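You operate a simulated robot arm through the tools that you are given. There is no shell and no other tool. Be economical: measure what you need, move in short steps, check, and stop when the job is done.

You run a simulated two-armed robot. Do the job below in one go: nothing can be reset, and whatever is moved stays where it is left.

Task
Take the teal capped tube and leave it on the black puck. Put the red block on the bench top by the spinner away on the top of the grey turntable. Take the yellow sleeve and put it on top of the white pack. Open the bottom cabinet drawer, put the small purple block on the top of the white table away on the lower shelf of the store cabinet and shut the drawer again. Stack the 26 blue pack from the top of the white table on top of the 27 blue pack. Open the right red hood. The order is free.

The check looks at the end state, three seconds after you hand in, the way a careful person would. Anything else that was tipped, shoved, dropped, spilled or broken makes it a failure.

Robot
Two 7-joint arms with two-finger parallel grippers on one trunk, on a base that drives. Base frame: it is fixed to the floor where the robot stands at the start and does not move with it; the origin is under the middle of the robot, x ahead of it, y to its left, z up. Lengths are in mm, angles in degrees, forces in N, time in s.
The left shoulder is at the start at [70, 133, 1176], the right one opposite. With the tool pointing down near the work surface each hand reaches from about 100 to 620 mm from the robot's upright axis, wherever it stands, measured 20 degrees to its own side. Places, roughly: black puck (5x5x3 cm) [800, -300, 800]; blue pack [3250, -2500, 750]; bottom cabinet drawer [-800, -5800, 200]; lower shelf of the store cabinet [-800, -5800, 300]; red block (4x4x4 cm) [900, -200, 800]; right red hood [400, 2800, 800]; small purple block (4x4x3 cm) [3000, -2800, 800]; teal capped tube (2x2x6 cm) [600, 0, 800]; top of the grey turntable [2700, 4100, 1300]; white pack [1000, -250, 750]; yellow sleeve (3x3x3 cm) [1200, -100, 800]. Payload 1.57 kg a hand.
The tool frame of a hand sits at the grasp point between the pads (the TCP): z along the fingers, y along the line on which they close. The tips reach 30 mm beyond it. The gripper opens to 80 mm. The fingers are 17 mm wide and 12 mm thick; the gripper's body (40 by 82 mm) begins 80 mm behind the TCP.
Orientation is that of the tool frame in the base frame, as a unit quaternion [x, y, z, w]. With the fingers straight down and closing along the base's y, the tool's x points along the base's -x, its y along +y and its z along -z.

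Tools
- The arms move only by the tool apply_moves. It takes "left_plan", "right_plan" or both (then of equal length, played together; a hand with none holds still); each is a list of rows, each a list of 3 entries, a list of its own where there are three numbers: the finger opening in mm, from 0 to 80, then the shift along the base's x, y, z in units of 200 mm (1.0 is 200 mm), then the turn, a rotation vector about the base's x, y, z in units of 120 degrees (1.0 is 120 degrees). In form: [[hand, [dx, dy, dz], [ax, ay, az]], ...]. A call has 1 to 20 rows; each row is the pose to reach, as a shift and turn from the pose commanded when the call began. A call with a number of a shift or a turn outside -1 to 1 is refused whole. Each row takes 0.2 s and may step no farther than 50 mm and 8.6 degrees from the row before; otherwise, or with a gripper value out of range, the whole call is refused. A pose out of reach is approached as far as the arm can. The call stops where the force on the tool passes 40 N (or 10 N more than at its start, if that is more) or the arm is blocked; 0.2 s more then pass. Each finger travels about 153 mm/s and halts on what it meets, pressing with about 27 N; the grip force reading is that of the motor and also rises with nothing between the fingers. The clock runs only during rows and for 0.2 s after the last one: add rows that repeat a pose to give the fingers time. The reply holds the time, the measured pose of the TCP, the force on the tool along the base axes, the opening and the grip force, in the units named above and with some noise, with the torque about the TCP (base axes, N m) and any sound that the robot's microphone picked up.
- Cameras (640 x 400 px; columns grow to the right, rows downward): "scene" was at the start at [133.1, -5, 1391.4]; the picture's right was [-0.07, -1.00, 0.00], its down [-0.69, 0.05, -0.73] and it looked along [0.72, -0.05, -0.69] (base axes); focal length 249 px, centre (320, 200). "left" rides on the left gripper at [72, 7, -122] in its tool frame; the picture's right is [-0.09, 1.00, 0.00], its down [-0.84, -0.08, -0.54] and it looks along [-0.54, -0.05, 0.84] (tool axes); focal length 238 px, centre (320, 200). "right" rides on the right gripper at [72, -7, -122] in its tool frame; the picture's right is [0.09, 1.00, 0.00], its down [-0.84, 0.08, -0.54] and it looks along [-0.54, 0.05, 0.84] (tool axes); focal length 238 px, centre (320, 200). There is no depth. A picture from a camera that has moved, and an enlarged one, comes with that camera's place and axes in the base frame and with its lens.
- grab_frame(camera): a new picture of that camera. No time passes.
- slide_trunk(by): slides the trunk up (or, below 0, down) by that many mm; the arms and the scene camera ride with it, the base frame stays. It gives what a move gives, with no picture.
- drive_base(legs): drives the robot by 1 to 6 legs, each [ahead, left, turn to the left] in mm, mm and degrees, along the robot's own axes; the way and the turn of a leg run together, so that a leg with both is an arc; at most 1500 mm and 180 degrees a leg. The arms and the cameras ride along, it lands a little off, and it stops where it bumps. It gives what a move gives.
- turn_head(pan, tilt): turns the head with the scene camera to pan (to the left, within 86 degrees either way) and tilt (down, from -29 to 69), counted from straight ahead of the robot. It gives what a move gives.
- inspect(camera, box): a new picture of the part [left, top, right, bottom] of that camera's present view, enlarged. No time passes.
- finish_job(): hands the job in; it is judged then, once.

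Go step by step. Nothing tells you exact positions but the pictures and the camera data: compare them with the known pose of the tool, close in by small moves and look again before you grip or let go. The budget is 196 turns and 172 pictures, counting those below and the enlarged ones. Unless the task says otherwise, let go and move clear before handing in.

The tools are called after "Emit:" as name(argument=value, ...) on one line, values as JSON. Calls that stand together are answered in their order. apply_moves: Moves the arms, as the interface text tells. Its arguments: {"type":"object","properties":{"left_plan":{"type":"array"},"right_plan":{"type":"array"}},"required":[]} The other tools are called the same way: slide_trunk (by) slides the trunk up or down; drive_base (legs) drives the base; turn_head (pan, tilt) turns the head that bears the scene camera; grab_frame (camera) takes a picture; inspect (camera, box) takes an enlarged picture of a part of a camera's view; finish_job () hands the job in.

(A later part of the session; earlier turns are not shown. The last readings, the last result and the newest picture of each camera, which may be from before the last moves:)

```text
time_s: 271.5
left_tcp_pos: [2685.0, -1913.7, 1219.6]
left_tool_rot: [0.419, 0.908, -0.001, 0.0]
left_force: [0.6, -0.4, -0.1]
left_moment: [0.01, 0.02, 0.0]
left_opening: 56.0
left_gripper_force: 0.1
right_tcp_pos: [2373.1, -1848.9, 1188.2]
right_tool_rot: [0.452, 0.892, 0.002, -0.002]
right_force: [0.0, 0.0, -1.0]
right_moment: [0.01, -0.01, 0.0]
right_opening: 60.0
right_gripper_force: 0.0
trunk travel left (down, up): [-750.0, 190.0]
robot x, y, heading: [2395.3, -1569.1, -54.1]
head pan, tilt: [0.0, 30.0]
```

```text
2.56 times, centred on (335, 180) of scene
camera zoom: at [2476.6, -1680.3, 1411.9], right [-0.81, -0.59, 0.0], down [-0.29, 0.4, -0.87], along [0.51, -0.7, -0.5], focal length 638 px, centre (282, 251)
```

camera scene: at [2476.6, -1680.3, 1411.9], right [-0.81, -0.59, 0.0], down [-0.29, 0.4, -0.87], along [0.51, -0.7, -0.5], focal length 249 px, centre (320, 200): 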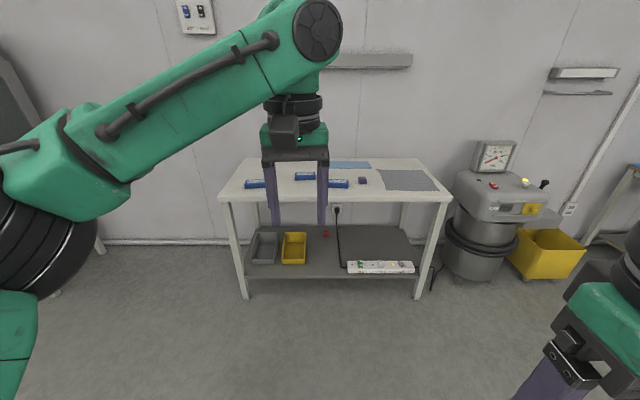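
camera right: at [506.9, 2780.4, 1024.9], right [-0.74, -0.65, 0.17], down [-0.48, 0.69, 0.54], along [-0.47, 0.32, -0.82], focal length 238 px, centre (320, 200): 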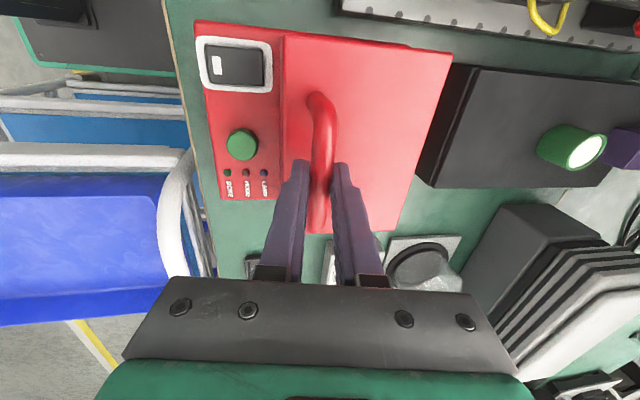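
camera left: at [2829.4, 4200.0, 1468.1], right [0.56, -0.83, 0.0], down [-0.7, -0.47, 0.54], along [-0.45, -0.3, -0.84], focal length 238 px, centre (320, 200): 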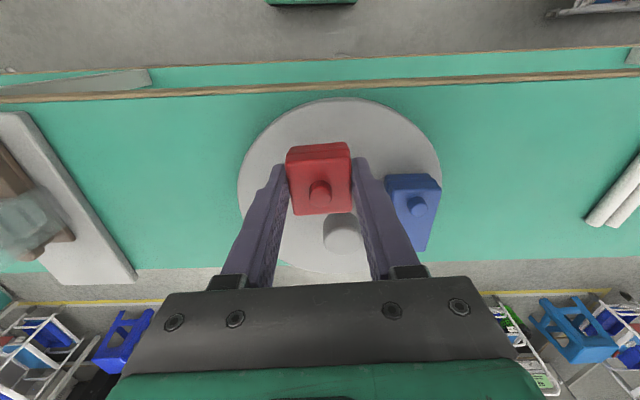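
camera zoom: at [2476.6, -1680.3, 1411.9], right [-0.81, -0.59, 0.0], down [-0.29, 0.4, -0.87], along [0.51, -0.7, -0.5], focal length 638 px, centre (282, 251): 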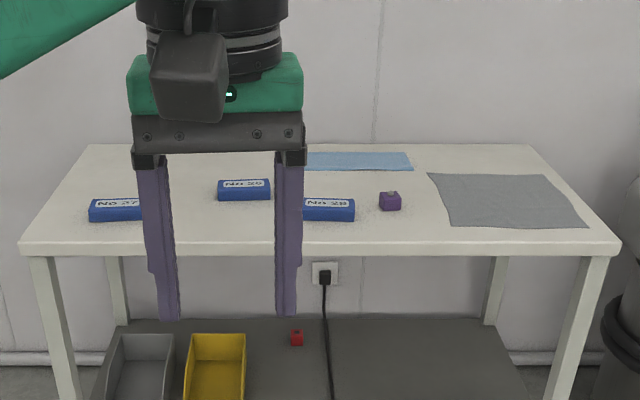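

Pack 27 is at left, 26 behind in the middle, 28 front-middle, purple block right. I'll approach 750 mm and lower the left hand for a closer look.

Emit:
drive_base(legs=[[750, 60, 0]])

Emit:
turn_head(pan=0, tilt=48)

Emit:
grab_frame(camera="scene")

Emit:
grab_frame(camera="left")

```text
time_s: 275.6
left_tcp_pos: [3175.2, -2490.5, 1218.8]
left_tool_rot: [0.42, 0.907, 0.0, 0.001]
left_force: [0.1, 0.2, 0.0]
left_moment: [0.01, -0.02, -0.01]
left_opening: 56.1
left_gripper_force: 0.1
right_tcp_pos: [2864.1, -2426.3, 1187.5]
right_tool_rot: [0.454, 0.891, 0.001, -0.001]
right_force: [0.0, 0.0, 0.0]
right_moment: [0.0, 0.02, 0.03]
right_opening: 60.1
right_gripper_force: 0.0
trunk travel left (down, up): [-750.0, 190.0]
robot x, y, heading: [2885.6, -2139.8, -54.2]
head pan, tilt: [0.0, 30.0]
```

```text
time_s: 276.4
left_tcp_pos: [3174.8, -2492.6, 1219.3]
left_tool_rot: [0.42, 0.908, 0.0, 0.0]
left_force: [0.1, 0.6, 0.3]
left_moment: [-0.02, -0.03, -0.01]
left_opening: 56.0
left_gripper_force: 0.1
right_tcp_pos: [2864.8, -2426.1, 1186.4]
right_tool_rot: [0.454, 0.891, 0.002, -0.003]
right_force: [0.0, -0.1, 0.3]
right_moment: [-0.05, -0.01, 0.01]
right_opening: 59.7
right_gripper_force: 0.0
trunk travel left (down, up): [-750.0, 190.0]
robot x, y, heading: [2885.0, -2143.4, -54.2]
head pan, tilt: [0.0, 48.0]
```

```text
53 pictures are left
camera scene: at [2961.3, -2248.9, 1385.1], right [-0.81, -0.58, 0.0], down [-0.43, 0.6, -0.67], along [0.39, -0.54, -0.74], focal length 249 px, centre (320, 200)
```

scene: 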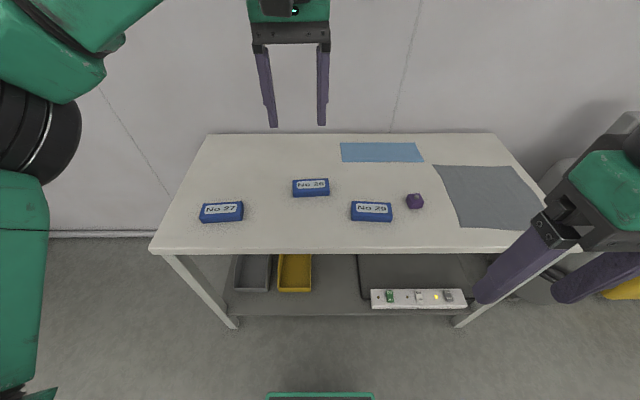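

```text
52 pictures are left
camera left: at [3133.5, -2434.1, 1341.3], right [0.82, 0.57, 0.0], down [0.48, -0.69, 0.54], along [0.31, -0.44, -0.84], focal length 238 px, centre (320, 200)
```

left: 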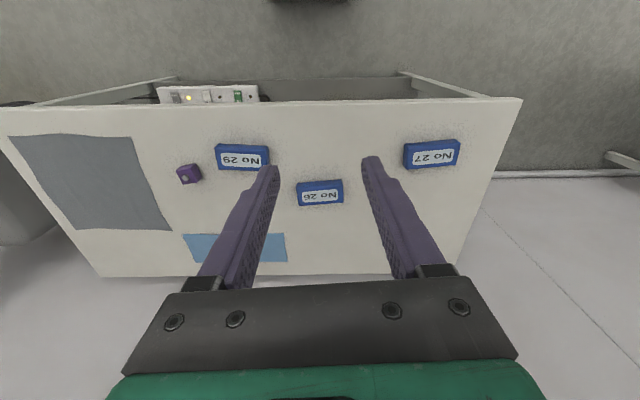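

Triangulated: pack 26 (3309,-2683), pack 27 (3459,-2452), purple (3025,-2812), tops near z 830. Moving 175 mm closer and turning the left hand +90° to grip packs across their width.

Emit:
drive_base(legs=[[175, 0, 0]])

Emit:
apply_moves(left_plan=[[80, [0, 0, 0], [0, 0, 0.068]], [80, [0, 0, 0], [0, 0, 0.136]], [80, [0, 0, 0], [0, 0, 0.204]], [80, [0, 0, 0], [0, 0, 0.272]], [80, [0, 0, 0], [0, 0, 0.34]], [80, [0, 0, 0], [0, 0, 0.408]], [80, [0, 0, -0.1], [0, 0, 0.476]], [80, [0, 0, -0.2], [0, 0, 0.544]], [80, [0, 0, -0.3], [0, 0, 0.612]], [80, [0, 0, -0.4], [0, 0, 0.68]], [80, [0, 0, -0.5], [0, 0, 0.75]]])

Emit:
grab_frame(camera="left")

```text
time_s: 277.9
left_tcp_pos: [3274.6, -2631.7, 1220.8]
left_tool_rot: [0.419, 0.908, -0.001, 0.003]
left_force: [-0.1, -0.3, 0.5]
left_moment: [-0.03, -0.01, 0.01]
left_opening: 56.2
left_gripper_force: 0.1
right_tcp_pos: [2965.1, -2565.8, 1187.9]
right_tool_rot: [0.454, 0.891, 0.001, 0.0]
right_force: [-0.2, -0.6, 0.9]
right_moment: [0.01, 0.02, 0.03]
right_opening: 60.0
right_gripper_force: 0.0
trunk travel left (down, up): [-750.0, 190.0]
robot x, y, heading: [2990.2, -2287.0, -54.4]
head pan, tilt: [0.0, 48.0]
```

```text
time_s: 280.3
left_tcp_pos: [3278.2, -2634.3, 1119.5]
left_tool_rot: [-0.346, 0.938, 0.001, 0.0]
left_force: [0.1, 0.3, -0.3]
left_moment: [0.0, 0.0, 0.01]
left_opening: 80.2
left_gripper_force: 0.0
right_tcp_pos: [2967.2, -2567.2, 1187.9]
right_tool_rot: [0.454, 0.891, 0.002, -0.002]
right_force: [-0.3, -0.9, -0.7]
right_moment: [0.01, -0.01, -0.04]
right_opening: 60.0
right_gripper_force: 0.0
trunk travel left (down, up): [-750.0, 190.0]
robot x, y, heading: [2983.1, -2286.3, -54.1]
head pan, tilt: [0.0, 48.0]
```

```text
51 pictures are left
camera left: at [3218.7, -2676.6, 1241.3], right [-0.58, 0.82, 0.0], down [0.69, 0.48, 0.54], along [0.44, 0.31, -0.84], focal length 238 px, centre (320, 200)
```

left: 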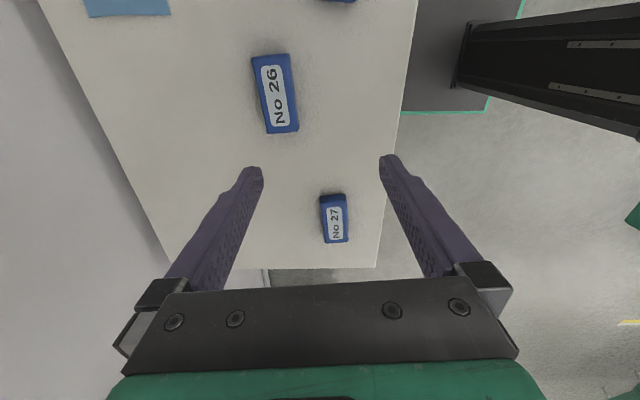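

The grip direction matches pack 26's short side. Hovering over it.

Emit:
apply_moves(left_plan=[[80, [0.05, -0.1, -0.2], [0, 0, 0]], [80, [0.1, -0.2, -0.4], [0, 0, 0]], [80, [0.165, -0.28, -0.6], [0, 0, 0]], [80, [0.165, -0.28, -0.8], [0, 0, 0]], [80, [0.165, -0.28, -1.0], [0, 0, 0]], [80, [0.165, -0.28, -1.0], [0, 0, 0]]])

Emit:
grab_frame(camera="left")

Emit:
inspect(camera="scene", box=[180, 120, 420, 280])

```text
time_s: 281.7
left_tcp_pos: [3310.8, -2689.5, 918.3]
left_tool_rot: [-0.345, 0.939, 0.001, 0.0]
left_force: [0.4, 0.3, 0.3]
left_moment: [0.0, -0.01, -0.01]
left_opening: 80.0
left_gripper_force: 0.0
right_tcp_pos: [2966.9, -2569.1, 1187.9]
right_tool_rot: [0.454, 0.891, 0.001, -0.001]
right_force: [-0.5, 0.2, -0.2]
right_moment: [0.03, 0.04, -0.01]
right_opening: 60.0
right_gripper_force: 0.0
trunk travel left (down, up): [-750.0, 190.0]
robot x, y, heading: [2986.2, -2288.2, -54.2]
head pan, tilt: [0.0, 48.0]
```

```text
50 pictures are left
camera left: at [3251.1, -2731.9, 1040.9], right [-0.57, 0.82, 0.0], down [0.69, 0.48, 0.54], along [0.44, 0.31, -0.84], focal length 238 px, centre (320, 200)
```

left: 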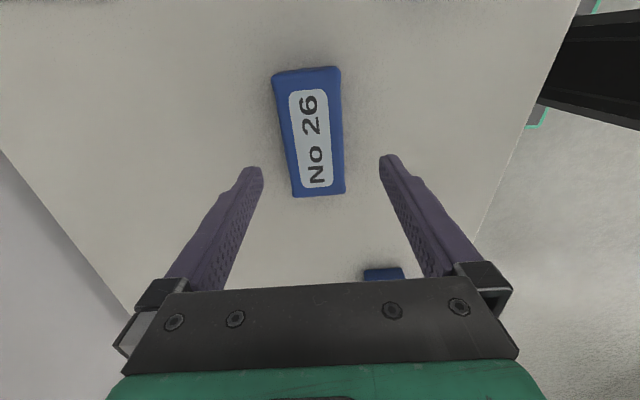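

```text
2.50 times, centred on (300, 200) of scene
camera zoom: at [3063.2, -2390.4, 1385.1], right [-0.81, -0.58, 0.0], down [-0.43, 0.6, -0.67], along [0.39, -0.54, -0.74], focal length 623 px, centre (370, 200)
```

zoom: 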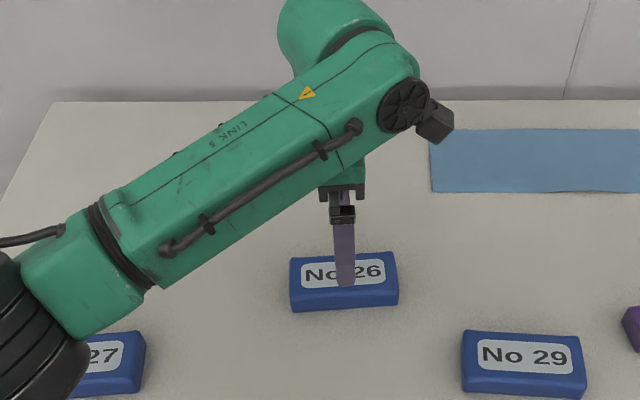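

Aligned in closing direction; shifting ~11 mm along the pack and descending.

Emit:
apply_moves(left_plan=[[80, [-0.04, -0.042, -0.1], [0, 0, 0]], [80, [-0.04, -0.042, -0.25], [0, 0, 0]], [80, [-0.04, -0.042, -0.365], [0, 0, 0]], [80, [-0.04, -0.042, -0.365], [0, 0, 0]]])

Emit:
grab_frame(camera="left")

Emit:
inspect(camera="scene", box=[280, 180, 360, 260])

```text
time_s: 282.7
left_tcp_pos: [3303.2, -2697.7, 846.4]
left_tool_rot: [-0.344, 0.939, 0.0, 0.001]
left_force: [-0.5, 0.1, 0.1]
left_moment: [-0.02, 0.02, 0.02]
left_opening: 80.0
left_gripper_force: 0.0
right_tcp_pos: [2965.3, -2566.6, 1189.0]
right_tool_rot: [0.454, 0.891, 0.003, -0.002]
right_force: [-0.4, 1.0, 0.0]
right_moment: [0.0, 0.0, 0.01]
right_opening: 60.1
right_gripper_force: 0.0
trunk travel left (down, up): [-750.0, 190.0]
robot x, y, heading: [2986.6, -2287.2, -54.3]
head pan, tilt: [0.0, 48.0]
```

```text
48 pictures are left
camera left: at [3243.3, -2740.1, 967.9], right [-0.57, 0.82, 0.0], down [0.69, 0.48, 0.54], along [0.44, 0.31, -0.84], focal length 238 px, centre (320, 200)
```

left: 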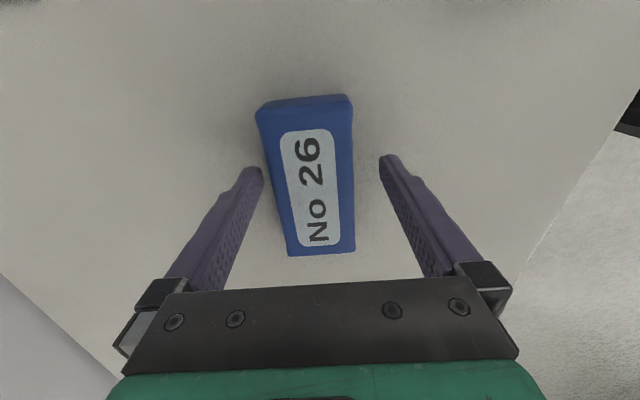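

```text
5.00 times, centred on (320, 220) of scene
camera zoom: at [3063.2, -2390.7, 1385.1], right [-0.81, -0.58, 0.0], down [-0.43, 0.6, -0.67], along [0.39, -0.54, -0.74], focal length 1246 px, centre (320, 100)
```

zoom: 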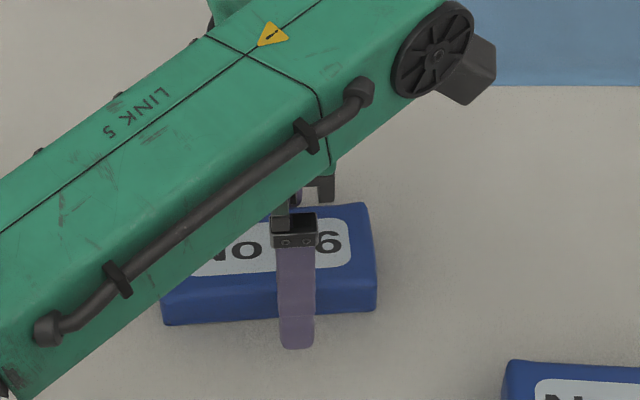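

Centred. Lower 8 mm and close.

Emit:
apply_moves(left_plan=[[80, [0, 0, -0.04], [0, 0, 0]], [60, [0, 0, -0.04], [0, 0, 0]], [35, [0, 0, -0.04], [0, 0, 0]], [35, [0, 0, -0.04], [0, 0, 0]], [35, [0, 0, -0.04], [0, 0, 0]]])

Emit:
apply_moves(left_plan=[[35, [0, 0, 0.1], [0, 0, 0]], [35, [0, 0, 0.3], [0, 0, 0]], [35, [0, 0, 0.5], [0, 0, 0]]])

Emit:
grab_frame(camera="left")

```text
time_s: 283.9
left_tcp_pos: [3302.8, -2697.9, 838.5]
left_tool_rot: [-0.344, 0.939, 0.0, 0.0]
left_force: [-1.0, 0.3, 0.1]
left_moment: [-0.05, 0.0, -0.01]
left_opening: 57.5
left_gripper_force: 27.1
right_tcp_pos: [2966.5, -2567.2, 1187.1]
right_tool_rot: [0.454, 0.891, 0.002, -0.002]
right_force: [0.1, 0.2, 1.1]
right_moment: [0.0, 0.01, -0.02]
right_opening: 60.0
right_gripper_force: 0.0
trunk travel left (down, up): [-750.0, 190.0]
robot x, y, heading: [2989.2, -2287.5, -54.4]
head pan, tilt: [0.0, 48.0]
```

```text
time_s: 284.7
left_tcp_pos: [3302.3, -2698.8, 938.1]
left_tool_rot: [-0.345, 0.939, 0.0, 0.001]
left_force: [-0.8, 0.7, 0.5]
left_moment: [0.03, -0.01, 0.0]
left_opening: 57.0
left_gripper_force: 26.7
right_tcp_pos: [2965.5, -2568.1, 1187.3]
right_tool_rot: [0.454, 0.891, 0.002, -0.002]
right_force: [0.4, 0.3, -0.7]
right_moment: [-0.03, 0.0, 0.01]
right_opening: 60.0
right_gripper_force: 0.1
trunk travel left (down, up): [-750.0, 190.0]
robot x, y, heading: [2988.9, -2286.8, -54.4]
head pan, tilt: [0.0, 48.0]
```

```text
46 pictures are left
camera left: at [3242.6, -2740.9, 1060.7], right [-0.57, 0.82, 0.0], down [0.69, 0.48, 0.54], along [0.44, 0.31, -0.84], focal length 238 px, centre (320, 200)
```

left: 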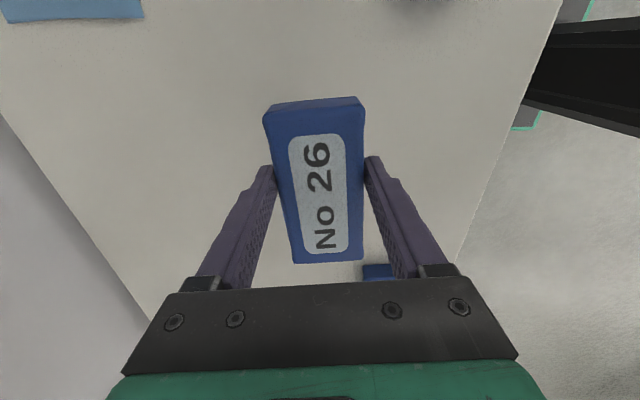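

Pack 26 is held. Carry it toward 27, turning about 7° to match 27's angle.

Emit:
apply_moves(left_plan=[[35, [0.12, 0.17, 0.1], [0, 0, 0.01]], [35, [0.24, 0.34, 0.1], [0, 0, 0.02]], [35, [0.36, 0.5, 0.1], [0, 0, 0.03]], [35, [0.48, 0.66, 0.1], [0, 0, 0.04]], [35, [0.58, 0.82, 0.1], [0, 0, 0.05]], [35, [0.69, 0.98, 0.1], [0, 0, 0.055]], [35, [0.69, 0.98, 0.1], [0, 0, 0.055]]])

Emit:
turn_head(pan=30, tilt=50)

Emit:
grab_frame(camera="scene")

Emit:
grab_frame(camera="left")

```text
time_s: 286.3
left_tcp_pos: [3441.5, -2503.3, 960.5]
left_tool_rot: [-0.398, 0.918, 0.001, 0.001]
left_force: [-0.3, -0.6, -1.0]
left_moment: [0.01, 0.01, 0.02]
left_opening: 56.9
left_gripper_force: 27.3
right_tcp_pos: [2967.8, -2568.4, 1187.6]
right_tool_rot: [0.453, 0.891, 0.003, -0.003]
right_force: [-0.6, -0.2, 0.2]
right_moment: [0.01, 0.0, -0.02]
right_opening: 60.0
right_gripper_force: 0.2
trunk travel left (down, up): [-750.0, 190.0]
robot x, y, heading: [2989.0, -2287.1, -54.3]
head pan, tilt: [0.0, 48.0]
```

```text
time_s: 287.2
left_tcp_pos: [3442.0, -2502.6, 959.1]
left_tool_rot: [-0.398, 0.917, 0.0, -0.001]
left_force: [0.0, 0.4, -0.5]
left_moment: [-0.02, 0.02, 0.0]
left_opening: 57.3
left_gripper_force: 27.3
right_tcp_pos: [2965.8, -2567.9, 1188.8]
right_tool_rot: [0.453, 0.891, 0.002, -0.002]
right_force: [-0.3, 0.5, 0.8]
right_moment: [-0.02, 0.0, 0.03]
right_opening: 60.0
right_gripper_force: 0.0
trunk travel left (down, up): [-750.0, 190.0]
robot x, y, heading: [2986.8, -2285.6, -54.0]
head pan, tilt: [30.0, 50.0]
```

```text
45 pictures are left
camera scene: at [3087.7, -2358.2, 1382.3], right [-0.41, -0.91, 0.0], down [-0.7, 0.31, -0.64], along [0.59, -0.26, -0.77], focal length 249 px, centre (320, 200)
```

scene: 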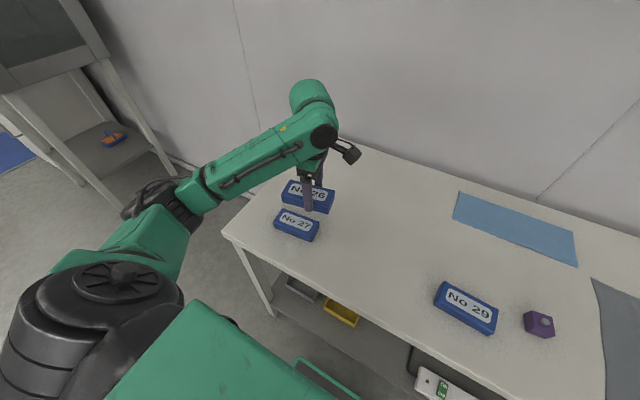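

```text
44 pictures are left
camera left: at [3387.5, -2551.6, 1081.0], right [-0.66, 0.75, 0.0], down [0.63, 0.56, 0.54], along [0.41, 0.36, -0.84], focal length 238 px, centre (320, 200)
```

left: 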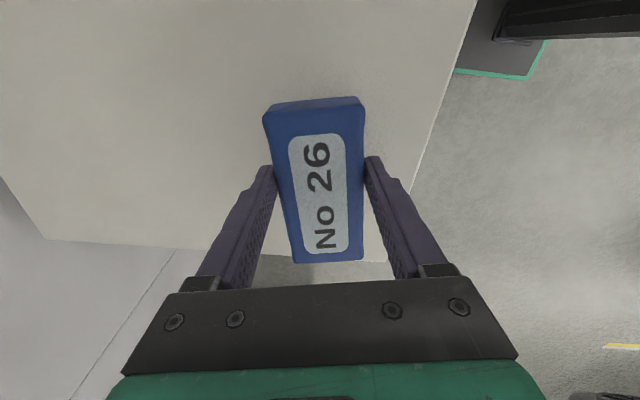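

Emit:
inspect(camera="scene", box=[250, 160, 360, 250])

```text
4.44 times, centred on (305, 205) of scene
camera zoom: at [3087.7, -2358.2, 1382.3], right [-0.41, -0.91, 0.0], down [-0.7, 0.31, -0.64], along [0.59, -0.26, -0.77], focal length 1108 px, centre (387, 178)
```

zoom: 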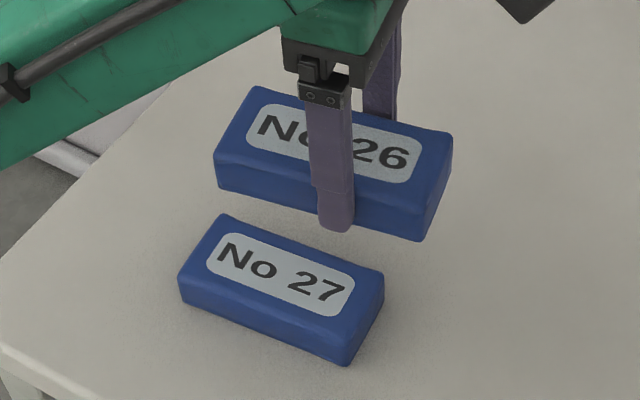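

27 lies at about (3469, -2456) with 41° direction; the held pack is at ~47°. Turning back 5.7°, moving (+21, +33) and lowering to just above.

Emit:
apply_moves(left_plan=[[35, [0.05, 0.08, 0], [0, 0, -0.025]], [35, [0.105, 0.163, -0.1], [0, 0, -0.0475]], [35, [0.105, 0.163, -0.25], [0, 0, -0.0475]], [35, [0.105, 0.163, -0.36], [0, 0, -0.0475]], [35, [0.105, 0.163, -0.36], [0, 0, -0.0475]]])

Emit:
inspect(camera="scene", box=[250, 160, 360, 250])

```text
time_s: 288.4
left_tcp_pos: [3460.4, -2470.2, 885.8]
left_tool_rot: [-0.352, 0.936, 0.0, 0.0]
left_force: [0.3, -0.5, -0.9]
left_moment: [-0.01, 0.03, 0.0]
left_opening: 57.3
left_gripper_force: 26.5
right_tcp_pos: [2966.5, -2567.9, 1187.4]
right_tool_rot: [0.455, 0.891, 0.002, -0.002]
right_force: [0.5, -0.5, -0.7]
right_moment: [0.01, -0.03, -0.01]
right_opening: 60.1
right_gripper_force: 0.0
trunk travel left (down, up): [-750.0, 190.0]
robot x, y, heading: [2990.2, -2285.3, -54.1]
head pan, tilt: [30.0, 50.0]
```

```text
4.44 times, centred on (305, 205) of scene
camera zoom: at [3087.7, -2358.0, 1382.4], right [-0.41, -0.91, 0.0], down [-0.7, 0.31, -0.64], along [0.59, -0.26, -0.77], focal length 1108 px, centre (387, 178)
```

zoom: 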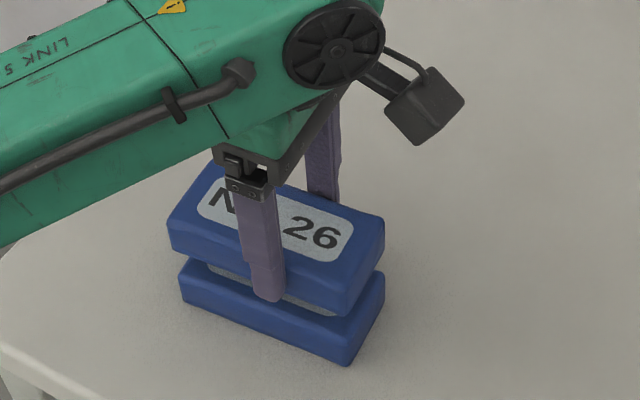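

Well aligned. Lowering gently to contact.

Emit:
apply_moves(left_plan=[[35, [0, 0, -0.03], [0, 0, 0]], [35, [0, 0, -0.055], [0, 0, 0]], [35, [0, 0, -0.065], [0, 0, 0]]])

```text
time_s: 289.2
left_tcp_pos: [3462.0, -2470.1, 872.7]
left_tool_rot: [-0.352, 0.936, 0.001, 0.001]
left_force: [-0.1, -0.1, -1.0]
left_moment: [-0.02, 0.01, -0.01]
left_opening: 56.8
left_gripper_force: 26.8
right_tcp_pos: [2966.9, -2567.8, 1187.8]
right_tool_rot: [0.454, 0.891, 0.002, -0.002]
right_force: [-0.3, 0.3, 0.1]
right_moment: [-0.01, 0.04, 0.0]
right_opening: 60.0
right_gripper_force: 0.1
trunk travel left (down, up): [-750.0, 190.0]
robot x, y, heading: [2986.1, -2287.3, -54.4]
head pan, tilt: [30.0, 50.0]
```

Emit:
apply_moves(left_plan=[[35, [0, 0, -0.01], [0, 0, 0]], [35, [0, 0, -0.02], [0, 0, 0]]])

Emit:
inspect(camera="scene", box=[250, 160, 360, 250])

```text
time_s: 289.8
left_tcp_pos: [3461.6, -2470.5, 869.3]
left_tool_rot: [-0.352, 0.936, 0.001, 0.002]
left_force: [0.0, -0.9, -1.7]
left_moment: [-0.02, 0.03, 0.0]
left_opening: 57.1
left_gripper_force: 27.0
right_tcp_pos: [2966.3, -2568.7, 1188.3]
right_tool_rot: [0.454, 0.891, 0.003, -0.003]
right_force: [0.5, 0.6, 0.4]
right_moment: [-0.01, 0.01, 0.01]
right_opening: 60.0
right_gripper_force: 0.0
trunk travel left (down, up): [-750.0, 190.0]
robot x, y, heading: [2987.9, -2285.5, -54.2]
head pan, tilt: [30.0, 50.0]
```

```text
4.44 times, centred on (305, 205) of scene
camera zoom: at [3087.7, -2358.3, 1382.3], right [-0.41, -0.91, 0.0], down [-0.7, 0.31, -0.64], along [0.59, -0.26, -0.77], focal length 1108 px, centre (387, 178)
```

zoom: 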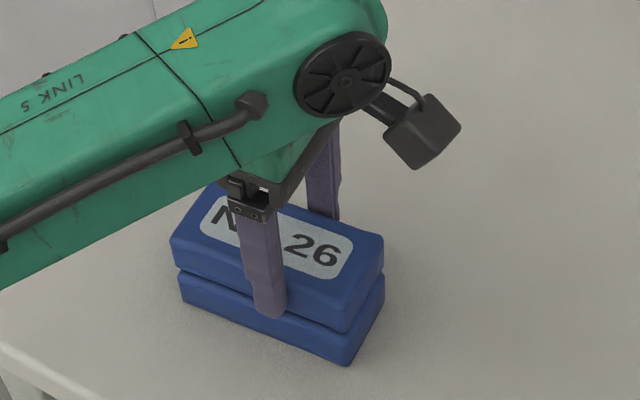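

Excellent alignment, with nearly no gap left. A couple of millimetres more.

Emit:
apply_moves(left_plan=[[35, [0, 0, -0.01], [0, 0, 0]], [35, [0, 0, -0.018], [0, 0, 0]]])

```text
time_s: 290.4
left_tcp_pos: [3461.6, -2469.2, 867.3]
left_tool_rot: [-0.352, 0.936, -0.002, 0.001]
left_force: [1.7, 1.0, 12.5]
left_moment: [0.41, -0.13, -0.05]
left_opening: 57.2
left_gripper_force: 27.0
right_tcp_pos: [2965.9, -2567.2, 1188.8]
right_tool_rot: [0.453, 0.891, 0.001, -0.001]
right_force: [0.1, -0.5, 0.2]
right_moment: [0.02, 0.04, 0.01]
right_opening: 59.8
right_gripper_force: 0.2
trunk travel left (down, up): [-750.0, 190.0]
robot x, y, heading: [2986.1, -2285.7, -54.3]
head pan, tilt: [30.0, 50.0]
```

Contact. Ease off, release and rise; at the same time move the right hand toward the purple block.

Emit:
apply_moves(left_plan=[[35, [0, 0, 0.007], [0, 0, 0]], [65, [0, 0, 0.007], [0, 0, 0]], [80, [0, 0, 0.007], [0, 0, 0]], [80, [0, 0, 0.1], [0, 0, 0]], [80, [0, 0, 0.3], [0, 0, 0]], [80, [0, 0, 0.5], [0, 0, 0]], [80, [0, 0, 0.7], [0, 0, 0]], [80, [0, 0, 0.9], [0, 0, 0]]], right_plan=[[70, [0, 0, 0], [0, 0, 0]], [70, [0, 0, 0], [0, 0, 0]], [70, [0.05, -0.2, -0.1], [0, 0, 0]], [70, [0.1, -0.4, -0.25], [0, 0, 0]], [70, [0.15, -0.6, -0.4], [0, 0, 0]], [70, [0.2, -0.8, -0.5], [0, 0, 0]], [70, [0.25, -0.95, -0.6], [0, 0, 0]], [70, [0.25, -0.95, -0.75], [0, 0, 0]]])

Emit:
inspect(camera="scene", box=[240, 160, 400, 260])

Emit:
grab_frame(camera="right")

```text
refused: row 4 steps farther than a row can; nothing moved
```

```text
4.00 times, centred on (320, 210) of scene
camera zoom: at [3086.0, -2357.4, 1382.8], right [-0.41, -0.91, 0.0], down [-0.7, 0.31, -0.64], along [0.59, -0.26, -0.77], focal length 997 px, centre (320, 160)
```

zoom: 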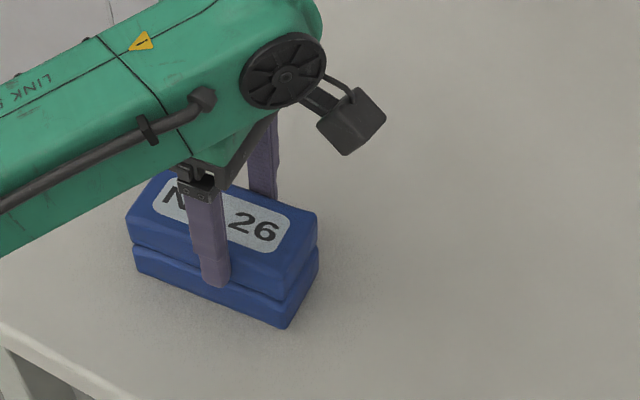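

```text
39 pictures are left
camera right: at [2918.5, -2513.8, 1310.9], right [0.75, 0.66, 0.0], down [0.55, -0.63, 0.54], along [0.36, -0.4, -0.84], focal length 238 px, centre (320, 200)
```

right: 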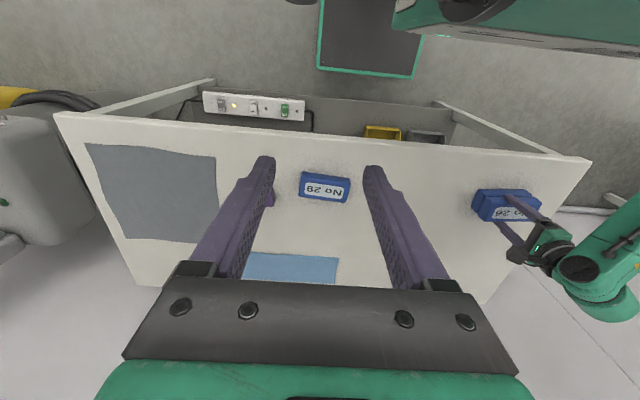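

Emit:
apply_moves(left_plan=[[35, [0, 0, 0.007], [0, 0, 0]], [65, [0, 0, 0.007], [0, 0, 0]], [80, [0, 0, 0.007], [0, 0, 0]], [80, [0, 0, 0.1], [0, 0, 0]], [80, [0, 0, 0.3], [0, 0, 0]], [80, [0, 0, 0.5], [0, 0, 0]], [80, [0, 0, 0.7], [0, 0, 0]], [80, [0, 0, 0.9], [0, 0, 0]]], right_plan=[[70, [0, 0, 0], [0, 0, 0]], [70, [0.04, -0.15, -0.1], [0, 0, 0]], [70, [0.08, -0.3, -0.2], [0, 0, 0]], [70, [0.12, -0.45, -0.3], [0, 0, 0]], [70, [0.16, -0.6, -0.4], [0, 0, 0]], [70, [0.2, -0.75, -0.5], [0, 0, 0]], [70, [0.24, -0.88, -0.6], [0, 0, 0]], [70, [0.28, -1.0, -0.75], [0, 0, 0]]])

Emit:
grab_frame(camera="right")

Emit:
grab_frame(camera="scene")

```text
time_s: 292.2
left_tcp_pos: [3461.4, -2470.7, 1043.4]
left_tool_rot: [-0.352, 0.936, 0.002, 0.0]
left_force: [0.0, 0.0, 0.1]
left_moment: [0.03, 0.01, 0.03]
left_opening: 80.0
left_gripper_force: 0.1
right_tcp_pos: [3022.0, -2768.6, 1037.0]
right_tool_rot: [0.455, 0.891, 0.002, -0.002]
right_force: [-0.4, 0.1, -0.2]
right_moment: [0.04, -0.02, -0.02]
right_opening: 70.1
right_gripper_force: 0.0
trunk travel left (down, up): [-750.0, 190.0]
robot x, y, heading: [2987.9, -2285.7, -54.1]
head pan, tilt: [30.0, 50.0]
```

```text
38 pictures are left
camera right: at [2976.1, -2716.5, 1159.7], right [0.75, 0.66, 0.0], down [0.56, -0.63, 0.54], along [0.36, -0.4, -0.84], focal length 238 px, centre (320, 200)
```

right: 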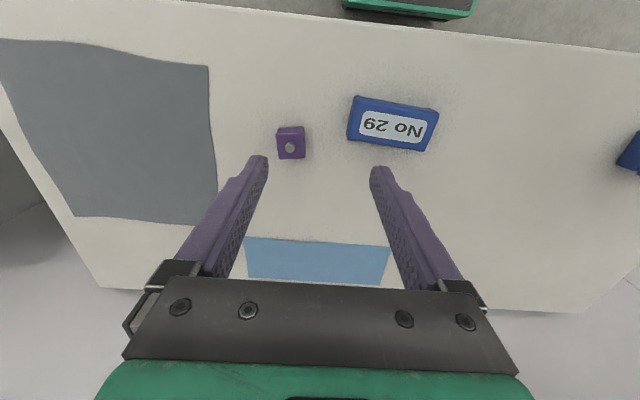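

```text
37 pictures are left
camera scene: at [3087.7, -2359.9, 1382.2], right [-0.41, -0.91, 0.0], down [-0.7, 0.32, -0.64], along [0.59, -0.26, -0.77], focal length 249 px, centre (320, 200)
```

scene: 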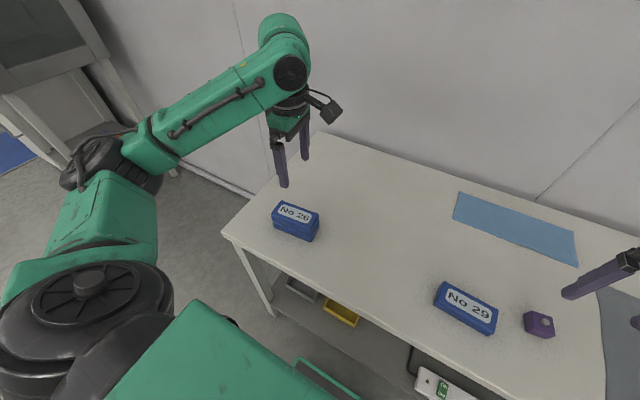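

Stack is good. The purple block is at about (3023, -2822). Lowering the right hand over it.

Emit:
apply_moves(right_plan=[[70, [0, -0.13, -0.15], [0, 0, 0]], [70, [0.005, -0.265, -0.3], [0, 0, 0]], [70, [0.005, -0.265, -0.5], [0, 0, 0]], [70, [0.005, -0.265, -0.7], [0, 0, 0]], [70, [0.005, -0.265, -0.8], [0, 0, 0]], [70, [0.005, -0.265, -0.8], [0, 0, 0]]])

Emit:
grab_frame(camera="right")

```text
time_s: 293.6
left_tcp_pos: [3461.0, -2469.9, 1045.1]
left_tool_rot: [-0.351, 0.936, 0.0, -0.001]
left_force: [0.4, 0.3, 0.6]
left_moment: [0.01, 0.0, 0.0]
left_opening: 80.1
left_gripper_force: 0.1
right_tcp_pos: [3024.0, -2819.6, 878.4]
right_tool_rot: [0.454, 0.891, 0.001, -0.002]
right_force: [0.2, 0.1, -0.3]
right_moment: [0.0, 0.0, -0.02]
right_opening: 69.9
right_gripper_force: 0.1
trunk travel left (down, up): [-750.0, 190.0]
robot x, y, heading: [2989.2, -2288.9, -54.1]
head pan, tilt: [30.0, 50.0]
```

```text
36 pictures are left
camera right: at [2977.2, -2766.8, 1000.5], right [0.75, 0.66, 0.0], down [0.56, -0.63, 0.54], along [0.36, -0.4, -0.84], focal length 238 px, centre (320, 200)
```

right: 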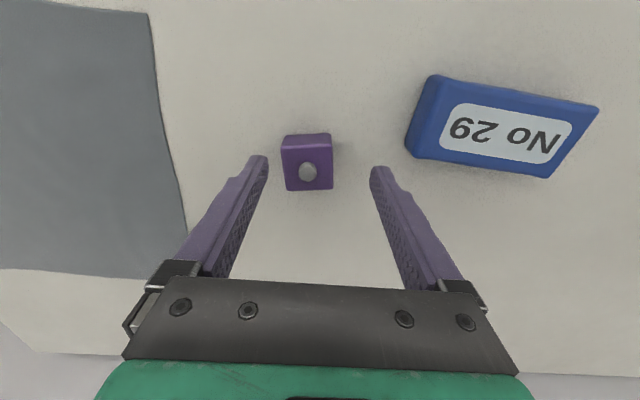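

Emit:
apply_moves(right_plan=[[70, [0, -0.055, -0.05], [0, 0, 0]], [70, [0, -0.055, -0.15], [0, 0, 0]], [70, [0, -0.055, -0.2], [0, 0, 0]], [70, [0, -0.055, -0.2], [0, 0, 0]]])

Emit:
grab_frame(camera="right")

```text
time_s: 294.6
left_tcp_pos: [3460.8, -2470.4, 1044.0]
left_tool_rot: [-0.351, 0.936, -0.001, 0.0]
left_force: [0.4, 0.0, 0.8]
left_moment: [0.0, -0.02, 0.0]
left_opening: 80.0
left_gripper_force: 0.1
right_tcp_pos: [3023.5, -2831.4, 836.5]
right_tool_rot: [0.454, 0.891, 0.002, -0.002]
right_force: [-0.2, 0.3, 0.2]
right_moment: [0.01, -0.01, -0.01]
right_opening: 69.7
right_gripper_force: 0.0
trunk travel left (down, up): [-750.0, 190.0]
robot x, y, heading: [2985.6, -2286.9, -54.3]
head pan, tilt: [30.0, 50.0]
```

```text
35 pictures are left
camera right: at [2977.0, -2778.3, 960.2], right [0.75, 0.66, 0.0], down [0.56, -0.63, 0.54], along [0.36, -0.4, -0.84], focal length 238 px, centre (320, 200)
```

right: 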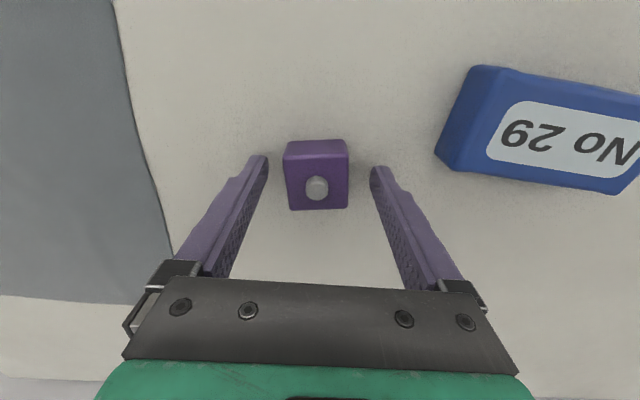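

Centred. Grip and lift the purple block.

Emit:
apply_moves(right_plan=[[55, [0, 0, 0], [0, 0, 0]], [30, [0, 0, 0], [0, 0, 0]], [25, [0, 0, 0], [0, 0, 0]], [25, [0, 0, 0], [0, 0, 0]], [25, [0, 0, 0.1], [0, 0, 0]], [25, [0, 0, 0.3], [0, 0, 0]], [25, [0, 0, 0.5], [0, 0, 0]], [25, [-0.1, 0.15, 0.65], [0, 0, 0]], [25, [-0.2, 0.3, 0.8], [0, 0, 0]], [25, [-0.3, 0.45, 0.95], [0, 0, 0]]])

Emit:
grab_frame(camera="right")

```text
time_s: 296.8
left_tcp_pos: [3459.8, -2468.8, 1045.9]
left_tool_rot: [-0.351, 0.936, 0.0, 0.001]
left_force: [0.1, 0.0, -0.3]
left_moment: [-0.02, 0.01, -0.03]
left_opening: 79.9
left_gripper_force: 0.0
right_tcp_pos: [2962.0, -2738.5, 1028.5]
right_tool_rot: [0.454, 0.891, 0.002, -0.002]
right_force: [0.9, 0.4, -0.9]
right_moment: [-0.02, 0.0, 0.01]
right_opening: 39.4
right_gripper_force: 26.7
trunk travel left (down, up): [-750.0, 190.0]
robot x, y, heading: [2991.5, -2285.1, -54.1]
head pan, tilt: [30.0, 50.0]
```

```text
34 pictures are left
camera right: at [2915.5, -2686.2, 1150.4], right [0.75, 0.66, 0.0], down [0.56, -0.63, 0.54], along [0.36, -0.4, -0.84], focal length 238 px, centre (320, 200)
```

right: 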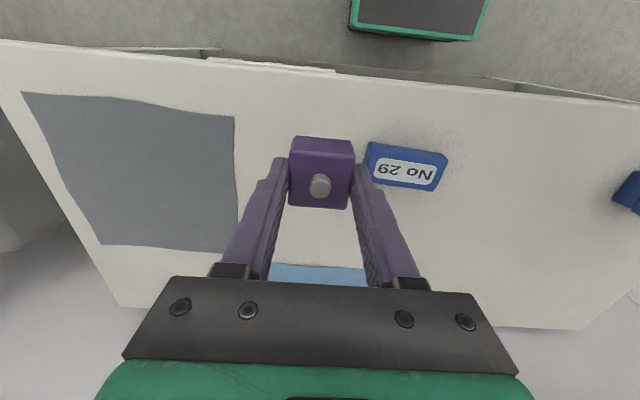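

Purple block is held. I'll undo the left wrist turn, back away, and drive along the wall to the store cabinet at (-800, -5800).

Emit:
apply_moves(left_plan=[[60, [0, 0, 0.05], [0, 0, -0.068]], [60, [0, 0, 0.1], [0, 0, -0.136]], [60, [-0.05, 0.05, 0.15], [0, 0, -0.204]], [60, [-0.1, 0.1, 0.2], [0, 0, -0.272]], [60, [-0.15, 0.15, 0.2], [0, 0, -0.34]], [60, [-0.2, 0.2, 0.2], [0, 0, -0.408]], [60, [-0.25, 0.2, 0.2], [0, 0, -0.476]], [60, [-0.3, 0.2, 0.2], [0, 0, -0.544]], [60, [-0.3, 0.2, 0.2], [0, 0, -0.612]], [60, [-0.3, 0.2, 0.2], [0, 0, -0.68]], [60, [-0.3, 0.2, 0.2], [0, 0, -0.75]]])

Emit:
drive_base(legs=[[-600, 0, 0], [0, -1282, 0], [0, -1282, 0], [0, -1282, 0]])

Emit:
turn_head(pan=-35, tilt=28)

Emit:
grab_frame(camera="scene")

```text
time_s: 299.2
left_tcp_pos: [3401.2, -2429.9, 1084.6]
left_tool_rot: [0.415, 0.91, 0.0, -0.001]
left_force: [-0.9, 0.3, -0.6]
left_moment: [0.04, 0.0, 0.01]
left_opening: 60.0
left_gripper_force: 0.1
right_tcp_pos: [2963.4, -2740.8, 1027.5]
right_tool_rot: [0.454, 0.891, 0.002, -0.002]
right_force: [-0.6, 0.3, 0.0]
right_moment: [-0.02, 0.0, 0.04]
right_opening: 39.4
right_gripper_force: 26.6
trunk travel left (down, up): [-750.0, 190.0]
robot x, y, heading: [2985.9, -2284.7, -54.1]
head pan, tilt: [30.0, 50.0]
```

```text
time_s: 320.9
left_tcp_pos: [-134.2, -4158.3, 1085.2]
left_tool_rot: [0.428, 0.904, 0.0, 0.0]
left_force: [0.9, -0.2, -0.3]
left_moment: [0.01, 0.0, 0.0]
left_opening: 60.1
left_gripper_force: 0.1
right_tcp_pos: [-583.2, -4456.7, 1028.8]
right_tool_rot: [0.468, 0.884, 0.003, -0.002]
right_force: [-0.2, -0.3, -0.3]
right_moment: [0.01, 0.01, -0.01]
right_opening: 38.9
right_gripper_force: 27.5
trunk travel left (down, up): [-750.0, 190.0]
robot x, y, heading: [-543.3, -4001.7, -55.9]
head pan, tilt: [30.0, 50.0]
```

```text
time_s: 322.2
left_tcp_pos: [-135.9, -4157.5, 1085.4]
left_tool_rot: [0.427, 0.904, 0.0, 0.0]
left_force: [0.7, -0.6, 0.2]
left_moment: [-0.02, 0.0, 0.04]
left_opening: 60.0
left_gripper_force: 0.1
right_tcp_pos: [-583.1, -4454.4, 1027.5]
right_tool_rot: [0.468, 0.884, 0.002, -0.002]
right_force: [-0.5, 0.5, 0.4]
right_moment: [0.02, -0.03, 0.0]
right_opening: 39.2
right_gripper_force: 27.0
trunk travel left (down, up): [-750.0, 190.0]
robot x, y, heading: [-546.8, -4000.8, -56.0]
head pan, tilt: [-35.0, 28.0]
```

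```text
33 pictures are left
camera scene: at [-518.1, -4134.2, 1415.0], right [-1.0, 0.02, 0.0], down [0.01, 0.47, -0.88], along [-0.01, -0.88, -0.47], focal length 249 px, centre (320, 200)
```

scene: 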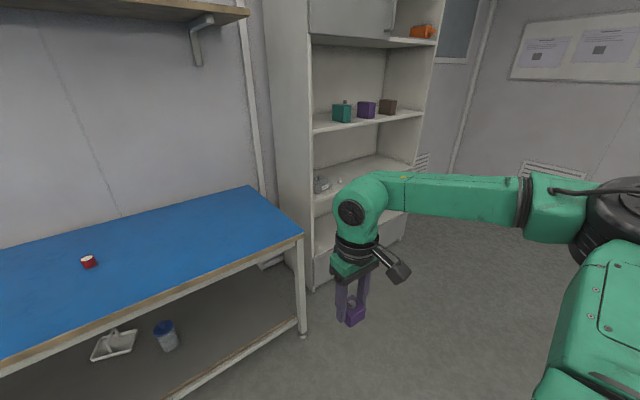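

The store cabinet with shelves is ahead-right. Slide further right to be in front of it and look.

Emit:
drive_base(legs=[[0, 0, 2], [0, -1270, 0]])

Emit:
turn_head(pan=0, tilt=35)

Emit:
grab_frame(camera="scene")

```text
time_s: 329.0
left_tcp_pos: [-1163.0, -4891.7, 1085.2]
left_tool_rot: [0.415, 0.91, 0.0, 0.001]
left_force: [0.3, 0.7, 0.2]
left_moment: [0.01, -0.01, 0.01]
left_opening: 60.0
left_gripper_force: 0.1
right_tcp_pos: [-1602.2, -5201.8, 1027.6]
right_tool_rot: [0.454, 0.891, 0.002, -0.002]
right_force: [0.7, -0.2, -0.3]
right_moment: [0.01, -0.02, -0.02]
right_opening: 39.3
right_gripper_force: 27.1
trunk travel left (down, up): [-750.0, 190.0]
robot x, y, heading: [-1572.2, -4747.1, -54.3]
head pan, tilt: [-35.0, 28.0]
```

```text
time_s: 330.1
left_tcp_pos: [-1162.4, -4891.3, 1084.5]
left_tool_rot: [0.414, 0.91, 0.0, 0.0]
left_force: [-0.2, -0.1, 0.3]
left_moment: [0.03, 0.0, 0.0]
left_opening: 59.9
left_gripper_force: 0.1
right_tcp_pos: [-1602.2, -5202.1, 1027.7]
right_tool_rot: [0.454, 0.891, 0.002, -0.002]
right_force: [-0.4, 0.5, -1.1]
right_moment: [0.01, 0.0, 0.02]
right_opening: 39.1
right_gripper_force: 26.0
trunk travel left (down, up): [-750.0, 190.0]
robot x, y, heading: [-1577.7, -4748.9, -54.3]
head pan, tilt: [0.0, 35.0]
```

```text
32 pictures are left
camera scene: at [-1495.4, -4859.0, 1404.1], right [-0.81, -0.58, 0.0], down [-0.33, 0.47, -0.82], along [0.48, -0.67, -0.57], focal length 249 px, centre (320, 200)
```

scene: 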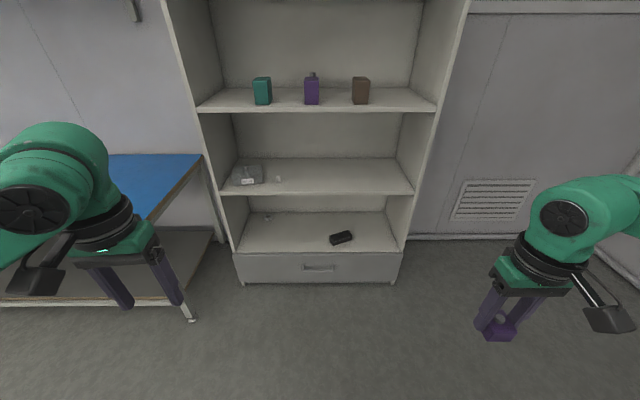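

Cabinet is straight ahead: lower shelf just above the bottom drawer with a handle near (-893, -5673, 200). Zooming on the handle.

Emit:
inspect(camera="scene", box=[220, 190, 420, 300])

```text
3.20 times, centred on (320, 245) of scene
camera zoom: at [-1495.4, -4859.0, 1404.1], right [-0.81, -0.58, 0.0], down [-0.33, 0.47, -0.82], along [0.48, -0.67, -0.57], focal length 797 px, centre (320, 56)
```

zoom: 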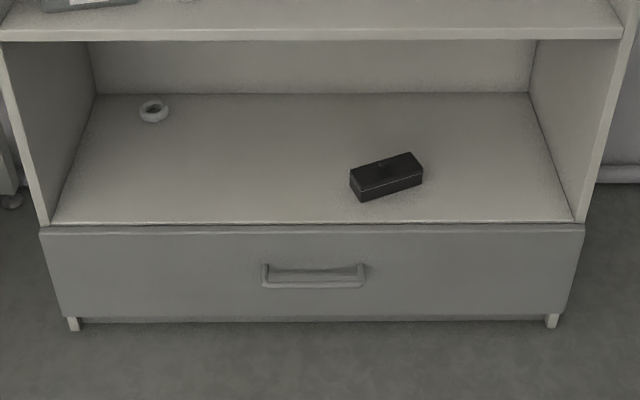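

The drawer has a horizontal bar handle. I'll drive 590 mm closer, lower the trunk 590 mm, and turn the left hand +90° so its fingers can close around the bar.

Emit:
drive_base(legs=[[590, 0, 0]])

Emit:
slide_trunk(by=-560)

Emit:
apply_moves(left_plan=[[60, [0, 0, 0], [0, 0, 0.068]], [60, [0, 0, 0], [0, 0, 0.136]], [60, [0, 0, 0], [0, 0, 0.204]], [60, [0, 0, 0], [0, 0, 0.272]], [60, [0, 0, 0], [0, 0, 0.34]], [60, [0, 0, 0], [0, 0, 0.408]], [60, [-0.1, -0.05, 0], [0, 0, 0.476]], [60, [-0.2, -0.1, 0], [0, 0, 0.544]], [60, [-0.3, -0.15, 0], [0, 0, 0.612]], [60, [-0.4, -0.2, 0], [0, 0, 0.68]], [60, [-0.5, -0.25, 0], [0, 0, 0.75]], [60, [-0.6, -0.4, 0], [0, 0, 0.75]]])

Emit:
turn_head(pan=0, tilt=45)

Emit:
grab_frame(camera="scene")

Emit:
grab_frame(camera="left")

```text
time_s: 333.4
left_tcp_pos: [-820.5, -5368.2, 1085.8]
left_tool_rot: [0.414, 0.91, 0.0, 0.001]
left_force: [-1.1, -0.8, 0.3]
left_moment: [0.02, -0.02, 0.0]
left_opening: 60.1
left_gripper_force: 0.0
right_tcp_pos: [-1259.8, -5680.0, 1027.4]
right_tool_rot: [0.456, 0.89, 0.002, -0.002]
right_force: [0.0, 0.2, -0.6]
right_moment: [-0.02, 0.02, -0.02]
right_opening: 39.3
right_gripper_force: 26.8
trunk travel left (down, up): [-750.0, 190.0]
robot x, y, heading: [-1233.3, -5227.7, -54.2]
head pan, tilt: [0.0, 35.0]
```

```text
refused: -560 is not a number from -400 to 400
```

```text
time_s: 336.0
left_tcp_pos: [-944.4, -5450.7, 1084.7]
left_tool_rot: [-0.35, 0.937, 0.002, 0.001]
left_force: [0.3, 0.3, 0.2]
left_moment: [0.02, -0.02, 0.0]
left_opening: 60.0
left_gripper_force: 0.0
right_tcp_pos: [-1261.8, -5680.7, 1026.3]
right_tool_rot: [0.455, 0.89, 0.003, -0.001]
right_force: [0.5, -0.3, -0.4]
right_moment: [-0.01, 0.01, -0.04]
right_opening: 39.1
right_gripper_force: 27.4
trunk travel left (down, up): [-750.0, 190.0]
robot x, y, heading: [-1232.6, -5223.1, -54.3]
head pan, tilt: [0.0, 35.0]
```

```text
time_s: 336.7
left_tcp_pos: [-941.7, -5448.7, 1085.2]
left_tool_rot: [-0.35, 0.937, 0.002, -0.001]
left_force: [0.2, 0.2, 0.5]
left_moment: [-0.02, -0.02, -0.01]
left_opening: 60.3
left_gripper_force: 0.1
right_tcp_pos: [-1259.7, -5678.0, 1027.9]
right_tool_rot: [0.456, 0.89, 0.002, -0.002]
right_force: [1.0, -0.5, -1.2]
right_moment: [0.0, -0.02, 0.0]
right_opening: 39.2
right_gripper_force: 26.5
trunk travel left (down, up): [-750.0, 190.0]
robot x, y, heading: [-1238.6, -5224.5, -54.8]
head pan, tilt: [0.0, 45.0]
```

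```text
30 pictures are left
camera scene: at [-1157.3, -5330.9, 1389.3], right [-0.81, -0.58, 0.0], down [-0.41, 0.57, -0.71], along [0.41, -0.58, -0.71], focal length 249 px, centre (320, 200)
```

scene: 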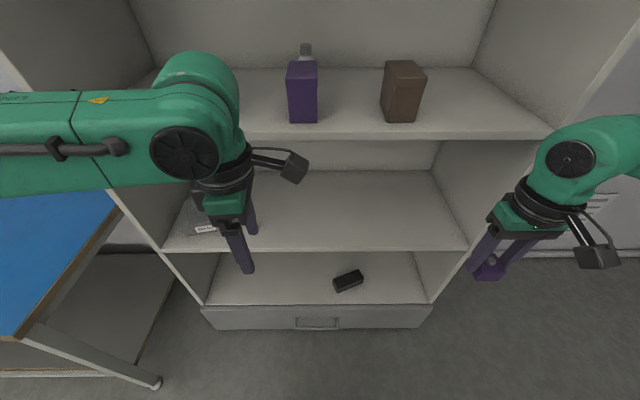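

```text
29 pictures are left
camera left: at [-1000.4, -5492.2, 1208.0], right [-0.58, 0.81, 0.0], down [0.68, 0.49, 0.54], along [0.44, 0.32, -0.84], focal length 238 px, centre (320, 200)
```

left: 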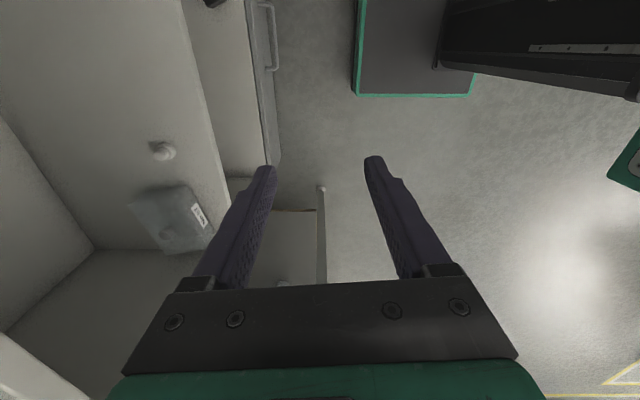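

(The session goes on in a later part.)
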